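You operate a simulated robot arm through the tools that you are given. There is no shell and no other tool. Be economical: measure what you need, move in short steps, check, and stop when the job is done.

The job below is to be done with a simulated two-armed robot. You get a single attempt, and the scene is never put back.

TASK
Wipe up the spill on the top of the ledger table with the rag there and put it back.

Only the result counts: the job must be done as asked and must still hold three seconds after the hand-in. Knocking over, shifting, dropping, spilling or breaking anything else fails it.

THE ROBOT
Two 6-joint arms with two-finger parallel grippers on one trunk, on a base that drives. Base frame: it is fixed to the floor where the robot stands at the start and does not move with it; the origin is under the middle of the robot, x ahead of it, y to its left, z up; the surface under the hand at the start is at about z = 72. Readings come in cm, degrees, newtons and seconds.
The left shoulder is at the start at [6, 18.7, 99.7], the right one opposite. With the tool pointing down near the work surface each hand reaches from about 26 to 62 cm from the robot's upright axis, wherever it stands, measured 20 degrees to its own side. Payload 1.57 kg a hand.
The TCP of each hand is the grasp point between the finger pads, 3 cm short of the fingertips. In the tool frame z runs along the fingers and y along their closing line. The gripper opens to 11 cm. The fingers are 2.4 cm wide and 1.2 cm thick; the gripper's body (4.8 by 11.2 cm) begins 7.8 cm behind the TCP.
Orientation is that of the tool frame in the base frame, as a unit quaternion [w, x, y, z]. With the fingers straight down and closing along the base's y, the tool's x points along the base's -x, its y along +y and its z along -z.

THE INTERFACE
- The arms move only by the tool servo_tool. It takes "left_targets", "right_targets" or both (then of equal length, played together; a hand with none holds still); each is one flat list of numbers, 7 for each row, row after row: the shift along the base's x, y, z in cm, then the turn, a rotation vector about the base's x, y, z in degrees, then the opening, from 0 (shut) to 1 (fully open). In form: [dx, dy, dz, wx, wy, wz, gripper, dx, dy, dz, wx, wy, wz, gripper, ...]. A call has 1 to 10 rows; each row shifts and turns the commanded pose from where the row before left it. A row lasts 0.2 s, in which the tool goes at most 5 cm and 8.6 degrees; a call with a longer step from one row to the next is refused whole, and so is a gripper value outside its range. Where a pose cannot be reached the arm comes as near as it can. A force on the tool above 40 N (or 10 N above the force at the start of the call, whichever is more), or a blocked arm, ends the call early, and 0.2 s more pass. The fingers move at their own pace (about 15.3 cm/s each) and stop on an object; they squeeze with about 43 N. The grip force told is the motor's: it shows also when the fingers shut on nothing. Time passes only in rows, and 0.2 s behind the last, so rows that do not move let the fingers close. The reply holds the time, the measured pose of the TCP, the force on the tool along the base axes, the opening and the grip force, in the units named above and with some noise, with the torque about the TCP (base axes, N m) and any sound that the robot's microphone picked up.
- Cameras (640 x 400 px; columns grow to the right, rows downward): "scene" is now at [0.78, 0.66, 152.7]; the picture's right is [0.12, -0.99, 0.00], its down [-0.85, -0.10, -0.52] and it looks along [0.52, 0.06, -0.85] (base axes); focal length 271 px, centre (320, 200). "left" rides on the left gripper at [7, -1.6, -14.1] in its tool frame; the picture's right is [0.23, 0.97, 0.00], its down [-0.86, 0.20, -0.48] and it looks along [-0.47, 0.11, 0.88] (tool axes); focal length 222 px, centre (320, 200). "right" rides on the right gripper at [7, 1.6, -14.1] in its tool frame; the picture's right is [-0.23, 0.97, 0.00], its down [-0.86, -0.20, -0.48] and it looks along [-0.47, -0.11, 0.88] (tool axes); focal length 222 px, centre (320, 200). There is no depth. A picture from a camera that has moved, and an enlarged one, comes with that camera's place and axes in the base frame and with its lens.
- capture(camera): a new picture of that camera. No time passes.
- slide_trunk(by): slides the trunk up (or, below 0, down) by that many cm; the arms and the scene camera ride with it, the base frame stays. It gives what a move gives, with no picture.
- drive_base(legs): drives the robot by 1 to 6 legs, each [ahead, left, turn to the left] in cm, cm and degrees, along the robot's own axes; the way and the turn of a leg run together, so that a leg with both is an arc; at most 150 cm and 180 degrees a leg. The arms and the cameras ride along, it lands a little off, and it stops where it bumps. It gives what a move gives.
- aim_head(pan, tilt): turns the head with the scene camera to pan (to the left, within 86 degrees either way) and tilt (down, from -29 to 69), counted from straight ahead of the robot. It gives what a move gives.
- inspect(camera, box): a new picture of the part [left, top, right, bottom] of that camera's present view, enlarged. No time passes.
- sign_off(): hands the job in; it is judged then, once.

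Go step by step. Nothing tells you exact positions but the pictures and the camera data: compare them with the known pose of the tool, close in by small moves and look again before you grip or let go. The budget is 120 turns and 92 pictures, counting those below and the enlarged ones. Unless the task says otherwise, let go and move clear before handing in, and close with one line.

The tools are called after "Emit:" as name(argument=value, ...) on one line, values as JSON. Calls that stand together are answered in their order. servo_tool: Moves the arms, as the interface text tells. Its arguments: {"type":"object","properties":{"left_targets":{"type":"array","items":{"type":"number"}},"right_targets":{"type":"array","items":{"type":"number"}}},"required":[]} The other tools are called the same way: slide_trunk (by) slides the trunk up or down; drive_base (legs) drives the base; aim_head (pan, tilt) turns the head that bears the scene camera; capture (camera) takes a picture; inspect (camera, box) takes an enlarged picture of a part of a camera's view; sign_off () hands the job in.

At the start:

```text
time: 0.0
left_tcp_pos: [36.53, 31.02, 98.64]
left_ee_rot: [0.0, 0.0, 1.0, 0.0]
left_force: [0.1, 0.2, 0.9]
left_moment: [0.03, -0.02, -0.02]
left_finger_gap: 11.01
left_grasp_force: 0.0
right_tcp_pos: [45.32, -8.88, 104.73]
right_ee_rot: [-0.001, 0.0, 1.0, 0.001]
right_force: [0.3, -0.3, 0.0]
right_moment: [0.01, 0.0, 0.04]
right_finger_gap: 11.02
right_grasp_force: 0.1
trunk travel left (down, up): [-62.5, 36.5]
robot x, y, heading: [0.08, 0.09, 0.1]
head pan, tilt: [6.7, 58.5]
```

scene: 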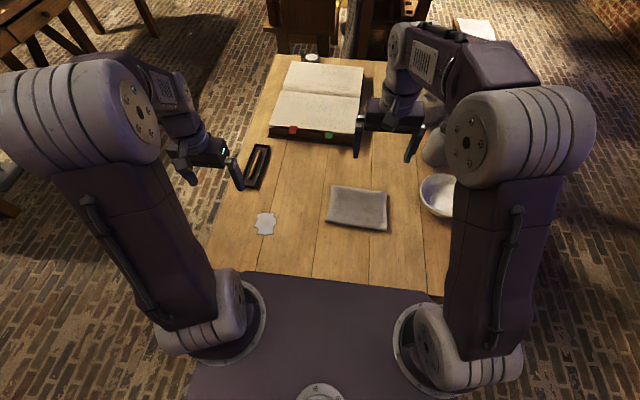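
right: 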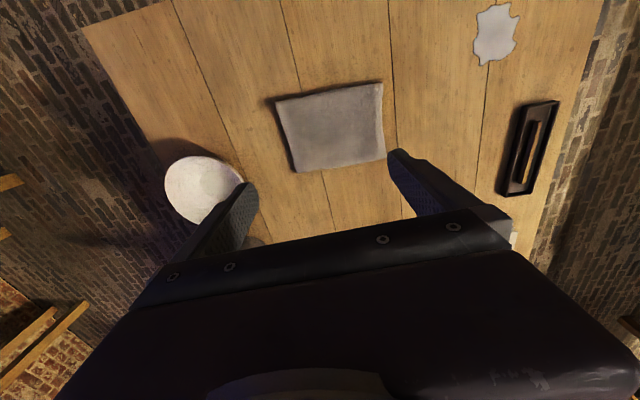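
left: 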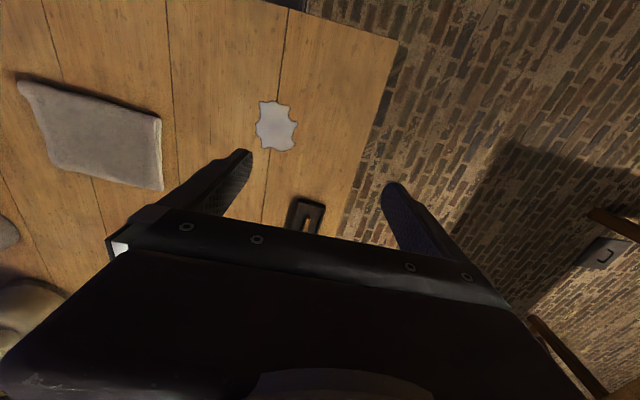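

The spill looks to be near (39, 23.5) and the folded rag near (48.5, -7), roughly 20 x 15 cm. I'll look closer at both before I move.

Emit:
inspect(camera="scene", box=[230, 140, 430, 265])

Emit:
inspect(camera="right", box=[240, 60, 420, 190])

Emit:
inspect(camera="left", box=[0, 60, 200, 200])

```text
3.20 times, centred on (330, 202) of scene
camera zoom: at [0.78, 0.66, 152.7], right [0.12, -0.99, 0.0], down [-0.85, -0.1, -0.52], along [0.52, 0.06, -0.85], focal length 868 px, centre (288, 192)
```

zoom: 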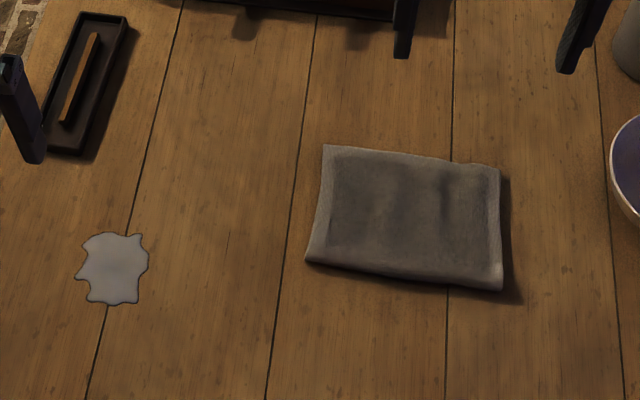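

```text
3.08 times, centred on (330, 125) of right
camera zoom: at [38.2, -7.0, 118.77], right [0.23, 0.97, 0.0], down [0.86, -0.2, 0.48], along [0.47, -0.11, -0.88], focal length 684 px, centre (289, 431)
```

zoom: 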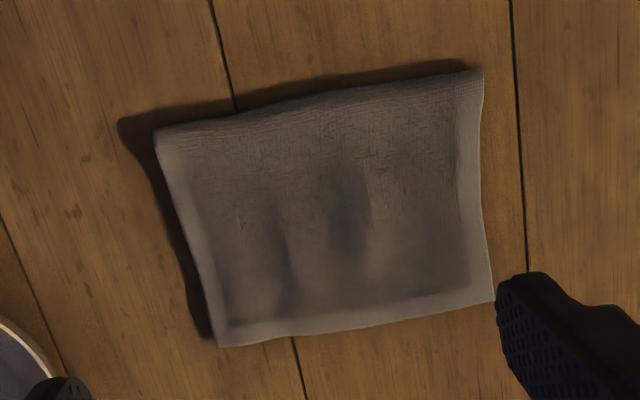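

```text
2.86 times, centred on (100, 130) of left
camera zoom: at [29.63, 29.42, 112.69], right [-0.23, 0.97, 0.0], down [0.86, 0.2, 0.48], along [0.47, 0.11, -0.88], focal length 635 px, centre (949, 400)
```

zoom: 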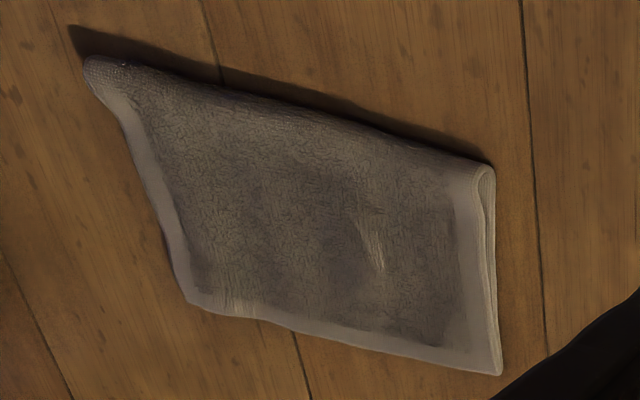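

The rag lies flat and is about 1-2 cm thick. I'll move the right arm aside, then bring the left hand over the rag, since the left can reach both the rag and the spill.

Emit:
servo_tool(right_targets=[-1, -4.5, 0, 0, 0, 0, 1, -1, -4.5, 0, 0, 0, 0, 1, -1, -4.5, 0, 0, 0, 0, 1, -1, -4.5, 0, 0, 0, 0, 1, -1, -4.5, 0, 0, 0, 0, 1])

Emit:
servo_tool(left_targets=[1.5, -4.2, 0, 0, 0, 0, 1, 1.5, -4.2, 0, 0, 0, 0, 1, 1.5, -4.2, 0, 0, 0, 0, 1, 1.5, -4.2, 0, 0, 0, 0, 1, 1.5, -4.2, 0, 0, 0, 0, 0.8, 1.5, -4.2, 0, 0, 0, 0, 0.6, 1.5, -4.2, 0, 0, 0, 0, 0.5, 1.5, -4.2, 0, 0, 0, 0, 0.5, 0, -4.2, 0, 0, 0, 0, 0.5])

Emit:
capture(camera="left")

Emit:
capture(camera="scene")

```text
time: 1.2
left_tcp_pos: [36.44, 30.85, 98.78]
left_ee_rot: [0.0, 0.0, 1.0, 0.001]
left_force: [-1.3, -0.1, -0.1]
left_moment: [0.0, -0.01, 0.03]
left_finger_gap: 10.97
left_grasp_force: 0.1
right_tcp_pos: [40.14, -31.4, 104.71]
right_ee_rot: [-0.001, -0.001, 1.0, 0.001]
right_force: [0.2, 0.0, -0.3]
right_moment: [0.03, 0.02, 0.0]
right_finger_gap: 11.01
right_grasp_force: 0.1
trunk travel left (down, up): [-62.5, 36.5]
robot x, y, heading: [-0.25, 0.0, 0.0]
head pan, tilt: [6.7, 58.5]
```

```text
time: 3.2
left_tcp_pos: [48.42, -7.09, 98.83]
left_ee_rot: [-0.001, 0.0, 1.0, 0.001]
left_force: [-0.1, -0.6, -0.3]
left_moment: [0.01, 0.02, 0.0]
left_finger_gap: 5.49
left_grasp_force: 0.1
right_tcp_pos: [40.29, -31.31, 104.69]
right_ee_rot: [0.0, 0.0, 1.0, 0.001]
right_force: [0.7, 0.4, -0.4]
right_moment: [0.02, 0.0, 0.0]
right_finger_gap: 11.01
right_grasp_force: 0.1
trunk travel left (down, up): [-62.5, 36.5]
robot x, y, heading: [0.12, 0.03, -0.1]
head pan, tilt: [6.7, 58.5]
```

```text
85 pictures are left
camera left: at [41.56, -8.67, 112.84], right [-0.23, 0.97, 0.0], down [0.86, 0.2, 0.48], along [0.47, 0.11, -0.88], focal length 222 px, centre (320, 200)
```

left: 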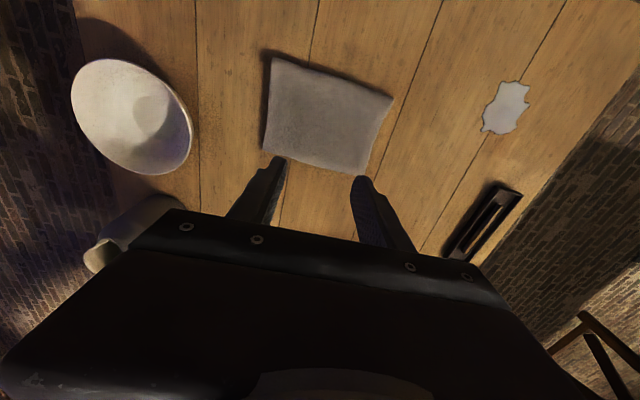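

```text
84 pictures are left
camera scene: at [0.76, 0.46, 152.7], right [0.12, -0.99, 0.0], down [-0.85, -0.1, -0.52], along [0.52, 0.06, -0.85], focal length 271 px, centre (320, 200)
```

scene: 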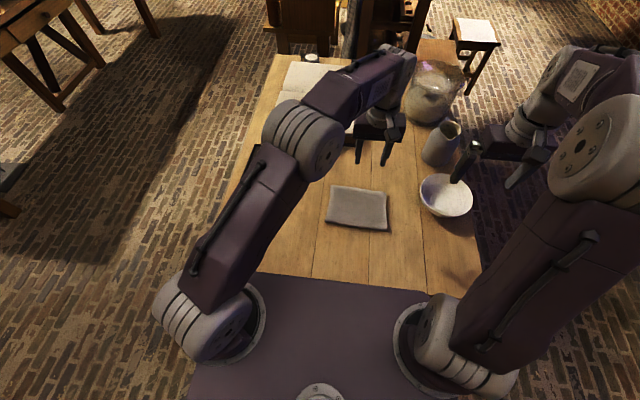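

The left hand is over the rag, whose centre is about (48, -6.1); the spill is at about (38.5, 23.2). I'll lower the hand to just above the rag.

Emit:
servo_tool(left_targets=[0, 0.2, -4.5, 0, 0, 0, 0.5, 0, 0.2, -4.5, 0, 0, 0, 0.5, 0, 0.2, -4.5, 0, 0, 0, 0.5, -0.2, 0.2, -4, 0, 0, 0, 0.5, 0, 0, -2, 0, 0, 0, 0.5])

Emit:
capture(camera="left")

Emit:
inspect(camera="scene", box=[280, 120, 440, 250])

```text
time: 4.4
left_tcp_pos: [48.35, -5.89, 78.99]
left_ee_rot: [0.0, 0.0, 1.0, -0.001]
left_force: [0.3, 0.7, 0.3]
left_moment: [0.01, 0.0, 0.01]
left_finger_gap: 5.51
left_grasp_force: 0.1
right_tcp_pos: [40.24, -31.27, 104.76]
right_ee_rot: [-0.001, -0.001, 1.0, 0.0]
right_force: [-0.9, -0.2, 0.1]
right_moment: [0.01, -0.02, -0.01]
right_finger_gap: 11.01
right_grasp_force: 0.0
trunk travel left (down, up): [-62.5, 36.5]
robot x, y, heading: [-0.32, -0.21, -0.1]
head pan, tilt: [6.7, 58.5]
```

```text
83 pictures are left
camera left: at [41.37, -7.49, 93.03], right [-0.23, 0.97, 0.0], down [0.85, 0.2, 0.48], along [0.47, 0.11, -0.88], focal length 222 px, centre (320, 200)
```

left: 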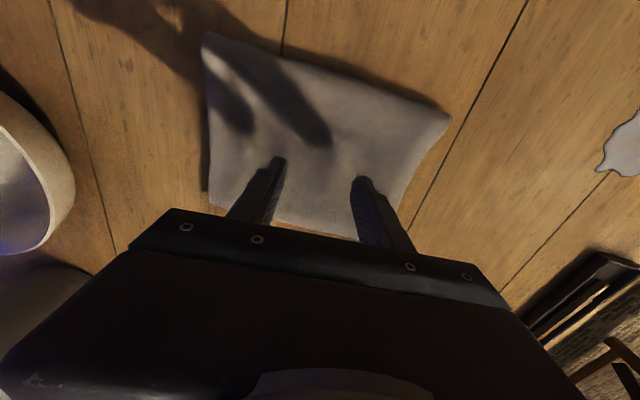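

```text
3.08 times, centred on (360, 185) of scene
camera zoom: at [0.8, 0.65, 152.7], right [0.12, -0.99, 0.0], down [-0.85, -0.1, -0.52], along [0.52, 0.06, -0.85], focal length 834 px, centre (197, 246)
```

zoom: 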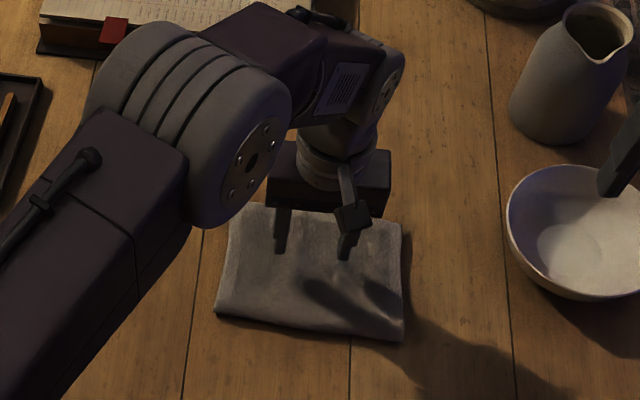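

The fingertips are a few centimetres above the rag. I'll ease down until I feel contact.

Emit:
servo_tool(left_targets=[0, 0, -0.6, 0, 0, 0, 0.5, 0, 0, -0.6, 0, 0, 0, 0.5, 0, 0, -0.5, 0, 0, 0, 0.5, 0, 0, -0.4, 0, 0, 0, 0.5, 0, 0, -0.4, 0, 0, 0, 0.5])

```text
time: 5.6
left_tcp_pos: [48.28, -6.02, 76.69]
left_ee_rot: [0.0, -0.001, 1.0, 0.0]
left_force: [0.4, 0.4, 0.9]
left_moment: [0.0, -0.02, 0.04]
left_finger_gap: 5.5
left_grasp_force: 0.1
right_tcp_pos: [40.27, -31.25, 104.7]
right_ee_rot: [0.0, -0.001, 1.0, -0.001]
right_force: [0.2, 0.1, -0.1]
right_moment: [0.04, 0.01, 0.0]
right_finger_gap: 11.0
right_grasp_force: 0.0
trunk travel left (down, up): [-62.5, 36.5]
robot x, y, heading: [-0.45, -0.48, 0.0]
head pan, tilt: [6.7, 58.5]
```

Emit:
servo_tool(left_targets=[0, 0, -0.3, 0, 0, 0, 0.5, 0, 0, -0.3, 0, 0, 0, 0.5, 0, 0, -0.3, 0, 0, 0, 0.5])

Emit:
capture(camera="left")

```text
time: 6.4
left_tcp_pos: [48.34, -6.12, 75.68]
left_ee_rot: [0.001, 0.0, 1.0, 0.0]
left_force: [0.0, 0.3, 2.1]
left_moment: [0.01, 0.01, 0.01]
left_finger_gap: 5.5
left_grasp_force: 0.0
right_tcp_pos: [40.12, -31.39, 104.61]
right_ee_rot: [0.001, 0.0, 1.0, 0.0]
right_force: [-0.2, 0.1, -0.7]
right_moment: [-0.01, 0.01, 0.0]
right_finger_gap: 10.98
right_grasp_force: 0.1
trunk travel left (down, up): [-62.5, 36.5]
robot x, y, heading: [-0.14, -0.16, -0.3]
head pan, tilt: [6.7, 58.5]
```

```text
81 pictures are left
camera left: at [41.42, -7.62, 89.8], right [-0.23, 0.97, 0.0], down [0.85, 0.2, 0.48], along [0.47, 0.11, -0.88], focal length 222 px, centre (320, 200)
```

left: 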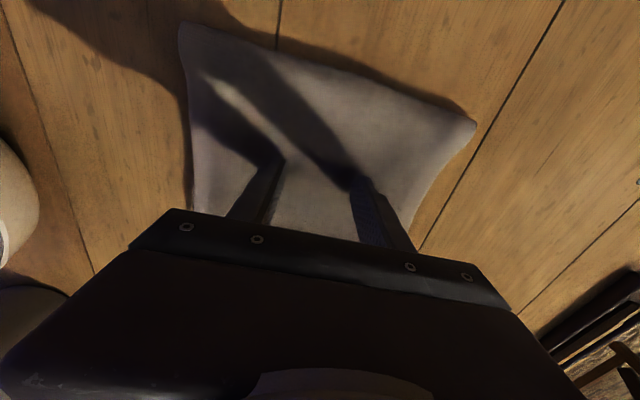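

The fingertips touch the rag at about 72.7, with 2 N of force. I'll press slightly and close to try a pinch.

Emit:
servo_tool(left_targets=[0, 0, -0.2, 0, 0, 0, 0.5, 0, 0, 0, 0, 0, 0, 0.3, 0, 0, 0, 0, 0, 0, 0.15, 0, 0, 0, 0, 0, 0, 0, 0, 0, 0, 0, 0, 0, 0])

Emit:
capture(camera="left")

Emit:
inspect(camera="scene", box=[280, 120, 440, 250])

```text
time: 7.6
left_tcp_pos: [48.22, -5.93, 75.65]
left_ee_rot: [0.001, 0.0, 1.0, 0.0]
left_force: [0.2, -0.3, 11.0]
left_moment: [-0.02, -0.01, 0.02]
left_finger_gap: 0.93
left_grasp_force: 27.9
right_tcp_pos: [40.17, -31.27, 104.75]
right_ee_rot: [-0.001, -0.001, 1.0, -0.001]
right_force: [-0.5, 0.3, -0.5]
right_moment: [0.03, 0.0, 0.02]
right_finger_gap: 11.0
right_grasp_force: 0.0
trunk travel left (down, up): [-62.5, 36.5]
robot x, y, heading: [-0.26, -0.22, 0.0]
head pan, tilt: [6.7, 58.5]
```

```text
80 pictures are left
camera left: at [41.37, -7.58, 89.6], right [-0.23, 0.97, 0.0], down [0.85, 0.2, 0.48], along [0.47, 0.11, -0.88], focal length 222 px, centre (320, 200)
```

left: 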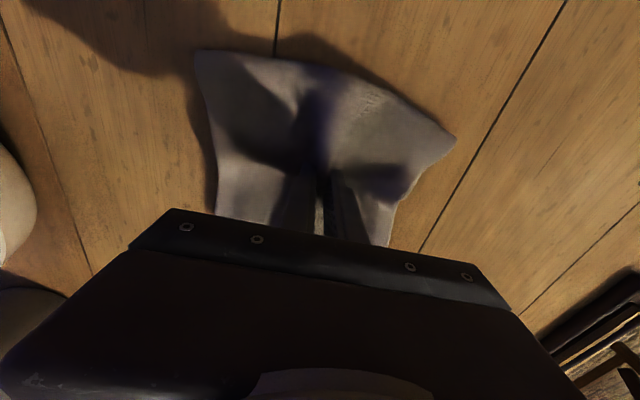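

```text
3.08 times, centred on (360, 185) of scene
camera zoom: at [0.66, 0.64, 152.7], right [0.12, -0.99, 0.0], down [-0.85, -0.1, -0.52], along [0.52, 0.06, -0.85], focal length 834 px, centre (197, 246)
```

zoom: 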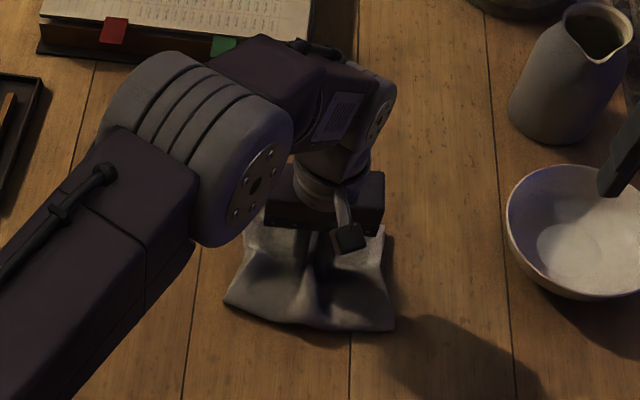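

The cloth bunched up and is pinched well. I'll drag it along the table onto the spill.

Emit:
servo_tool(left_targets=[-0.97, 2.91, 0.1, 0, 0, 0, 0, -0.97, 2.91, 0, 0, 0, 0, 0, -0.97, 2.91, 0, 0, 0, 0, 0, -0.97, 2.91, 0, 0, 0, 0, 0, -0.97, 2.91, 0, 0, 0, 0, 0, -0.97, 2.91, 0, 0, 0, 0, 0, -0.97, 2.91, 0, 0, 0, 0, 0, -0.97, 2.91, 0, 0, 0, 0, 0, -0.97, 2.91, 0, 0, 0, 0, 0, -0.97, 2.91, 0, 0, 0, 0, 0])

Emit:
capture(camera="left")

Emit:
capture(camera="scene")

```text
time: 9.8
left_tcp_pos: [38.51, 23.1, 75.68]
left_ee_rot: [0.001, 0.0, 1.0, 0.0]
left_force: [0.3, -1.5, 3.4]
left_moment: [-0.01, -0.04, -0.02]
left_finger_gap: 0.94
left_grasp_force: 28.3
right_tcp_pos: [40.31, -31.22, 104.73]
right_ee_rot: [0.0, 0.001, 1.0, 0.0]
right_force: [0.4, 0.6, -0.3]
right_moment: [-0.05, -0.01, -0.03]
right_finger_gap: 10.98
right_grasp_force: 0.0
trunk travel left (down, up): [-62.5, 36.5]
robot x, y, heading: [0.12, 0.03, -0.1]
head pan, tilt: [6.7, 58.5]
```

```text
78 pictures are left
camera left: at [31.7, 21.5, 89.71], right [-0.23, 0.97, 0.0], down [0.85, 0.2, 0.48], along [0.47, 0.11, -0.88], focal length 222 px, centre (320, 200)
```

left: 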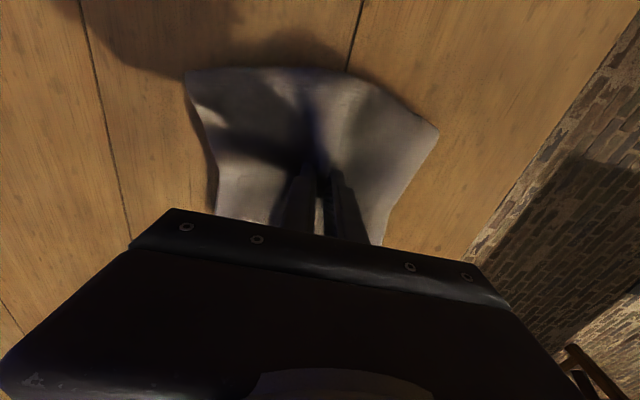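

```text
77 pictures are left
camera scene: at [0.72, 0.7, 152.7], right [0.12, -0.99, 0.0], down [-0.85, -0.1, -0.52], along [0.52, 0.06, -0.85], focal length 271 px, centre (320, 200)
```

scene: 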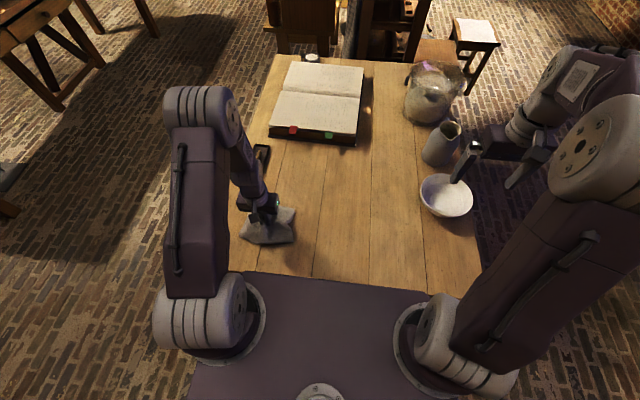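

The rag is on the spill. I'll scrub over it with slight pressure.

Emit:
servo_tool(left_targets=[3, 0, -0.2, 0, 0, 0, 0, 2, 0, 0, 0, 0, 0, 0, -4, 1.5, 0, 0, 0, 0, 0, -4, 1.5, 0, 0, 0, 0, 0, 4, -3, 0, 0, 0, 0, 0, 4, -3, 0, 0, 0, 0, 0, -4, -1, 0, 0, 0, 0, 0, -4, -1, 0, 0, 0, 0, 0, 3, 3, 0, 0, 0, 0, 0, 0, 2, 0, 0, 0, 0, 0])

Emit:
servo_tool(left_targets=[0, 4, 0, 0, 0, 0, 0, 0, -4, 0, 0, 0, 0, 0, 0, -4, 0, 0, 0, 0, 0, 0, -4, 0, 0, 0, 0, 0, 0, -4, 0, 0, 0, 0, 0, 0, -4, 0, 0, 0, 0, 0])

Emit:
capture(camera="left")

Emit:
capture(camera="scene")

```text
time: 12.0
left_tcp_pos: [38.39, 22.9, 75.68]
left_ee_rot: [0.001, 0.0, 1.0, 0.0]
left_force: [0.6, -1.0, 3.1]
left_moment: [0.04, -0.02, 0.0]
left_finger_gap: 0.9
left_grasp_force: 27.9
right_tcp_pos: [40.22, -31.38, 104.77]
right_ee_rot: [0.0, 0.0, 1.0, 0.0]
right_force: [-0.6, 0.2, 0.4]
right_moment: [0.03, -0.04, -0.03]
right_finger_gap: 11.0
right_grasp_force: 0.0
trunk travel left (down, up): [-62.5, 36.5]
robot x, y, heading: [0.06, 0.32, -0.1]
head pan, tilt: [6.7, 58.5]
```

```text
time: 13.4
left_tcp_pos: [38.39, 7.09, 75.52]
left_ee_rot: [0.0, 0.0, 1.0, 0.0]
left_force: [0.1, 3.8, 11.1]
left_moment: [0.12, 0.02, 0.02]
left_finger_gap: 0.92
left_grasp_force: 28.1
right_tcp_pos: [40.24, -31.39, 104.72]
right_ee_rot: [0.0, 0.0, 1.0, -0.001]
right_force: [0.4, -1.2, -0.2]
right_moment: [0.03, 0.0, -0.02]
right_finger_gap: 10.99
right_grasp_force: 0.0
trunk travel left (down, up): [-62.5, 36.5]
robot x, y, heading: [-0.17, 0.13, 0.0]
head pan, tilt: [6.7, 58.5]
```

```text
76 pictures are left
camera left: at [31.54, 5.5, 89.6], right [-0.23, 0.97, 0.0], down [0.85, 0.2, 0.48], along [0.47, 0.11, -0.88], focal length 222 px, centre (320, 200)
```

left: 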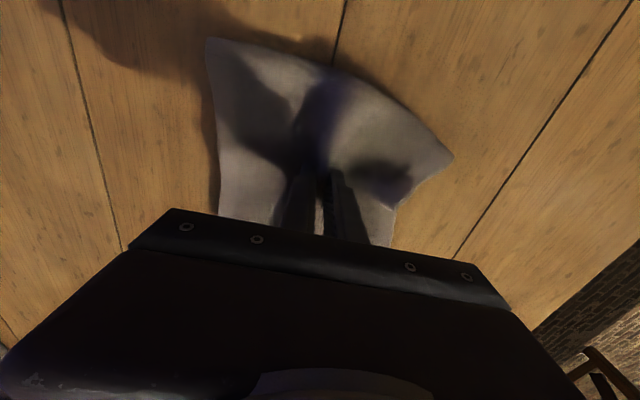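

```text
75 pictures are left
camera scene: at [0.65, 0.59, 152.7], right [0.12, -0.99, 0.0], down [-0.85, -0.1, -0.52], along [0.52, 0.06, -0.85], focal length 271 px, centre (320, 200)
```

scene: 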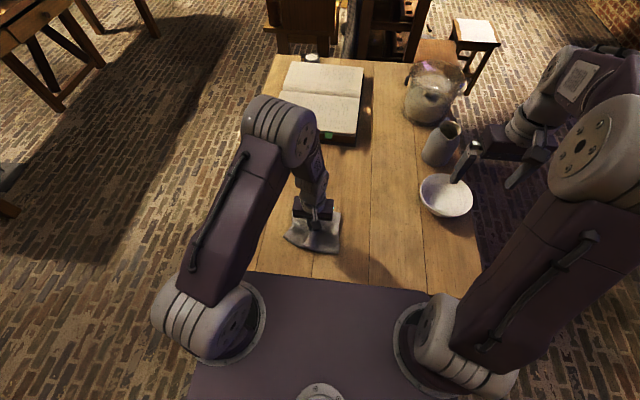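

The wood where the spill was looks clean. I'll drag the rag back to its original place, to (48.25, -5.95).

Emit:
servo_tool(left_targets=[2, -2.6, 0, 0, 0, 0, 0, 2, -2.6, 0, 0, 0, 0, 0, 2, -2.6, 0, 0, 0, 0, 0, 2, -2.6, 0, 0, 0, 0, 0, 1.9, -2.6, 0, 0, 0, 0, 0])

Emit:
capture(camera="left")

Emit:
inspect(camera="scene", box=[230, 140, 430, 265])

```text
time: 14.6
left_tcp_pos: [48.02, -5.88, 75.48]
left_ee_rot: [0.002, 0.0, 1.0, -0.001]
left_force: [-4.5, 6.6, 23.9]
left_moment: [0.22, 0.15, -0.01]
left_finger_gap: 0.9
left_grasp_force: 27.7
right_tcp_pos: [40.04, -31.28, 104.96]
right_ee_rot: [0.002, 0.0, 1.0, 0.0]
right_force: [0.3, 0.3, -0.3]
right_moment: [0.0, -0.02, 0.0]
right_finger_gap: 11.02
right_grasp_force: 0.1
trunk travel left (down, up): [-62.5, 36.5]
robot x, y, heading: [-0.01, -0.24, -0.1]
head pan, tilt: [6.7, 58.5]
```

```text
74 pictures are left
camera left: at [41.14, -7.46, 89.52], right [-0.23, 0.97, 0.0], down [0.85, 0.2, 0.48], along [0.47, 0.11, -0.88], focal length 222 px, centre (320, 200)
```

left: 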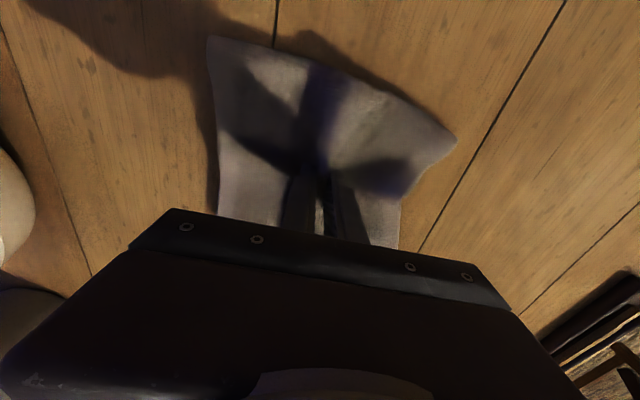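

```text
3.20 times, centred on (330, 202) of scene
camera zoom: at [0.36, 0.77, 152.72], right [0.12, -0.99, 0.0], down [-0.85, -0.1, -0.52], along [0.52, 0.06, -0.85], focal length 868 px, centre (288, 192)
```

zoom: 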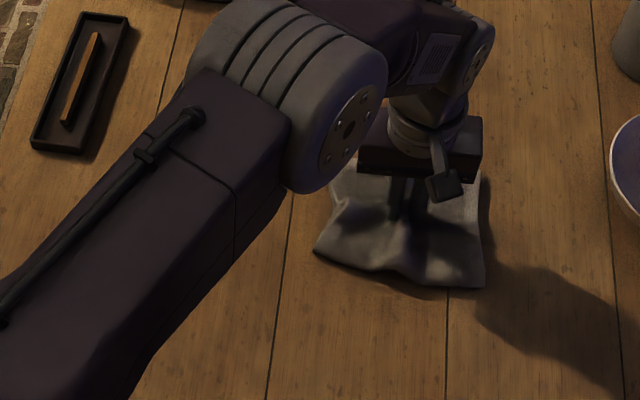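

The rag is back over its old place. I'll open gradually while lightly touching it so the bunch spreads out, then lift clear.

Emit:
servo_tool(left_targets=[0, 0, 0.2, 0, 0, 0, 0, 0, 0, 0, 0, 0, 0, 0.2, 0, 0, 0, 0, 0, 0, 0.4, 0, 0, 0, 0, 0, 0, 0.55, 0, 0, 1.5, 0, 0, 0, 0.55, 0, 0, 4, 0, 0, 0, 0.55])

Emit:
capture(camera="left")

Emit:
servo_tool(left_targets=[0, 0, 4.5, 0, 0, 0, 0.55, 0, 0, 4.5, 0, 0, 0, 0.6, 0, 0, 4.5, 0, 0, 0, 0.8, 0, 4.2, 2, 0, 0, 0, 1, -1.5, 4.2, 0, 0, 0, 0, 1, -1.5, 4.2, 0, 0, 0, 0, 1, -1.5, 4.2, 0, 0, 0, 0, 1, -1.5, 4.2, 0, 0, 0, 0, 1, -1.5, 4.2, 0, 0, 0, 0, 1, -1.5, 4.2, 0, 0, 0, 0, 1])

Emit:
inspect(camera="scene", box=[230, 140, 430, 265])

Emit:
capture(camera="left")

```text
time: 16.0
left_tcp_pos: [48.34, -5.86, 81.11]
left_ee_rot: [0.0, 0.0, 1.0, 0.0]
left_force: [0.0, -0.4, -0.2]
left_moment: [-0.01, -0.02, 0.02]
left_finger_gap: 6.06
left_grasp_force: 0.0
right_tcp_pos: [40.22, -31.25, 104.74]
right_ee_rot: [0.0, 0.0, 1.0, 0.0]
right_force: [-0.6, -0.1, 0.1]
right_moment: [-0.03, -0.02, -0.03]
right_finger_gap: 10.98
right_grasp_force: 0.1
trunk travel left (down, up): [-62.5, 36.5]
robot x, y, heading: [0.04, 0.33, 0.1]
head pan, tilt: [6.7, 58.5]
```

```text
72 pictures are left
camera left: at [41.45, -7.5, 95.09], right [-0.23, 0.97, 0.0], down [0.86, 0.2, 0.48], along [0.47, 0.11, -0.88], focal length 222 px, centre (320, 200)
```

left: 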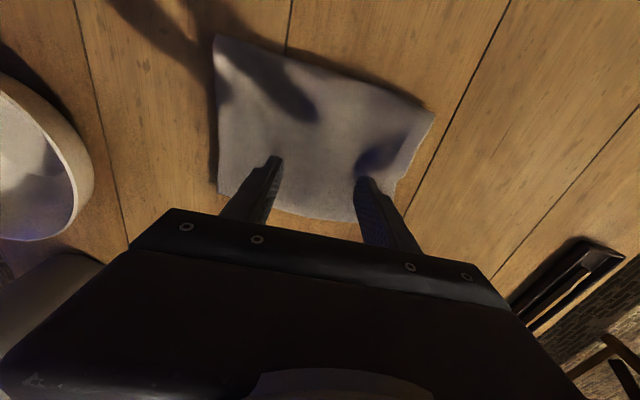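

```text
time: 18.2
left_tcp_pos: [39.53, 23.56, 96.71]
left_ee_rot: [0.0, 0.0, 1.0, -0.001]
left_force: [0.4, -0.6, 0.5]
left_moment: [0.0, 0.01, 0.01]
left_finger_gap: 10.98
left_grasp_force: 0.0
right_tcp_pos: [40.33, -31.21, 104.84]
right_ee_rot: [0.0, -0.001, 1.0, 0.0]
right_force: [-0.6, 0.4, 0.0]
right_moment: [0.03, 0.01, 0.0]
right_finger_gap: 11.03
right_grasp_force: 0.1
trunk travel left (down, up): [-62.5, 36.5]
robot x, y, heading: [-0.12, -0.31, -0.2]
head pan, tilt: [6.7, 58.5]
```

```text
3.20 times, centred on (330, 202) of scene
camera zoom: at [0.72, 0.78, 152.7], right [0.12, -0.99, 0.0], down [-0.85, -0.1, -0.52], along [0.52, 0.06, -0.85], focal length 868 px, centre (288, 192)
```

zoom: 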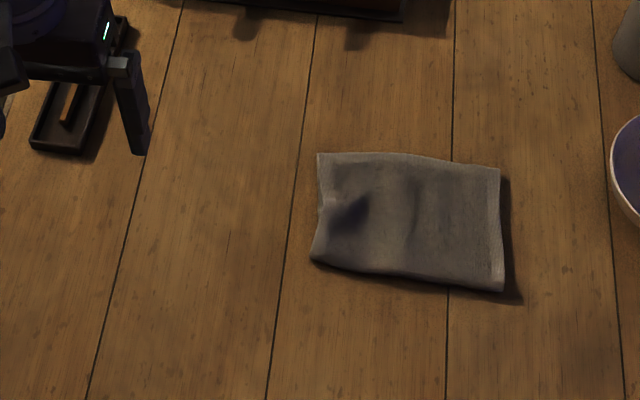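

```text
70 pictures are left
camera left: at [32.57, 22.05, 110.74], right [-0.23, 0.97, 0.0], down [0.86, 0.2, 0.48], along [0.47, 0.11, -0.88], focal length 222 px, centre (320, 200)
```

left: 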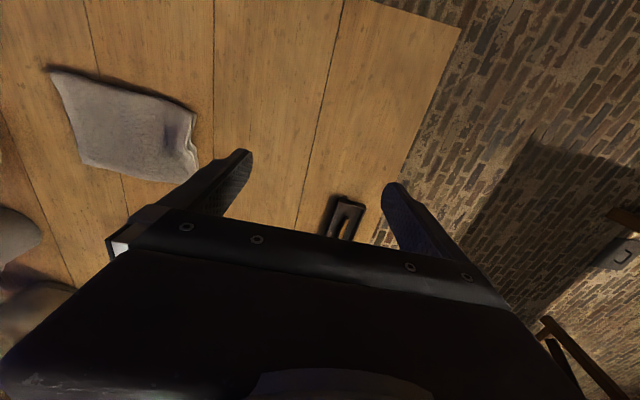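

The spill is gone, and the rag lies flat in its original place with both hands clear. I'm handing in.

Emit:
sign_off()

```text
The job is handed in.
```

I wiped up the spill and put the rag back within about 1 cm of where it lay; nothing else on the table was touched, and both hands are clear.
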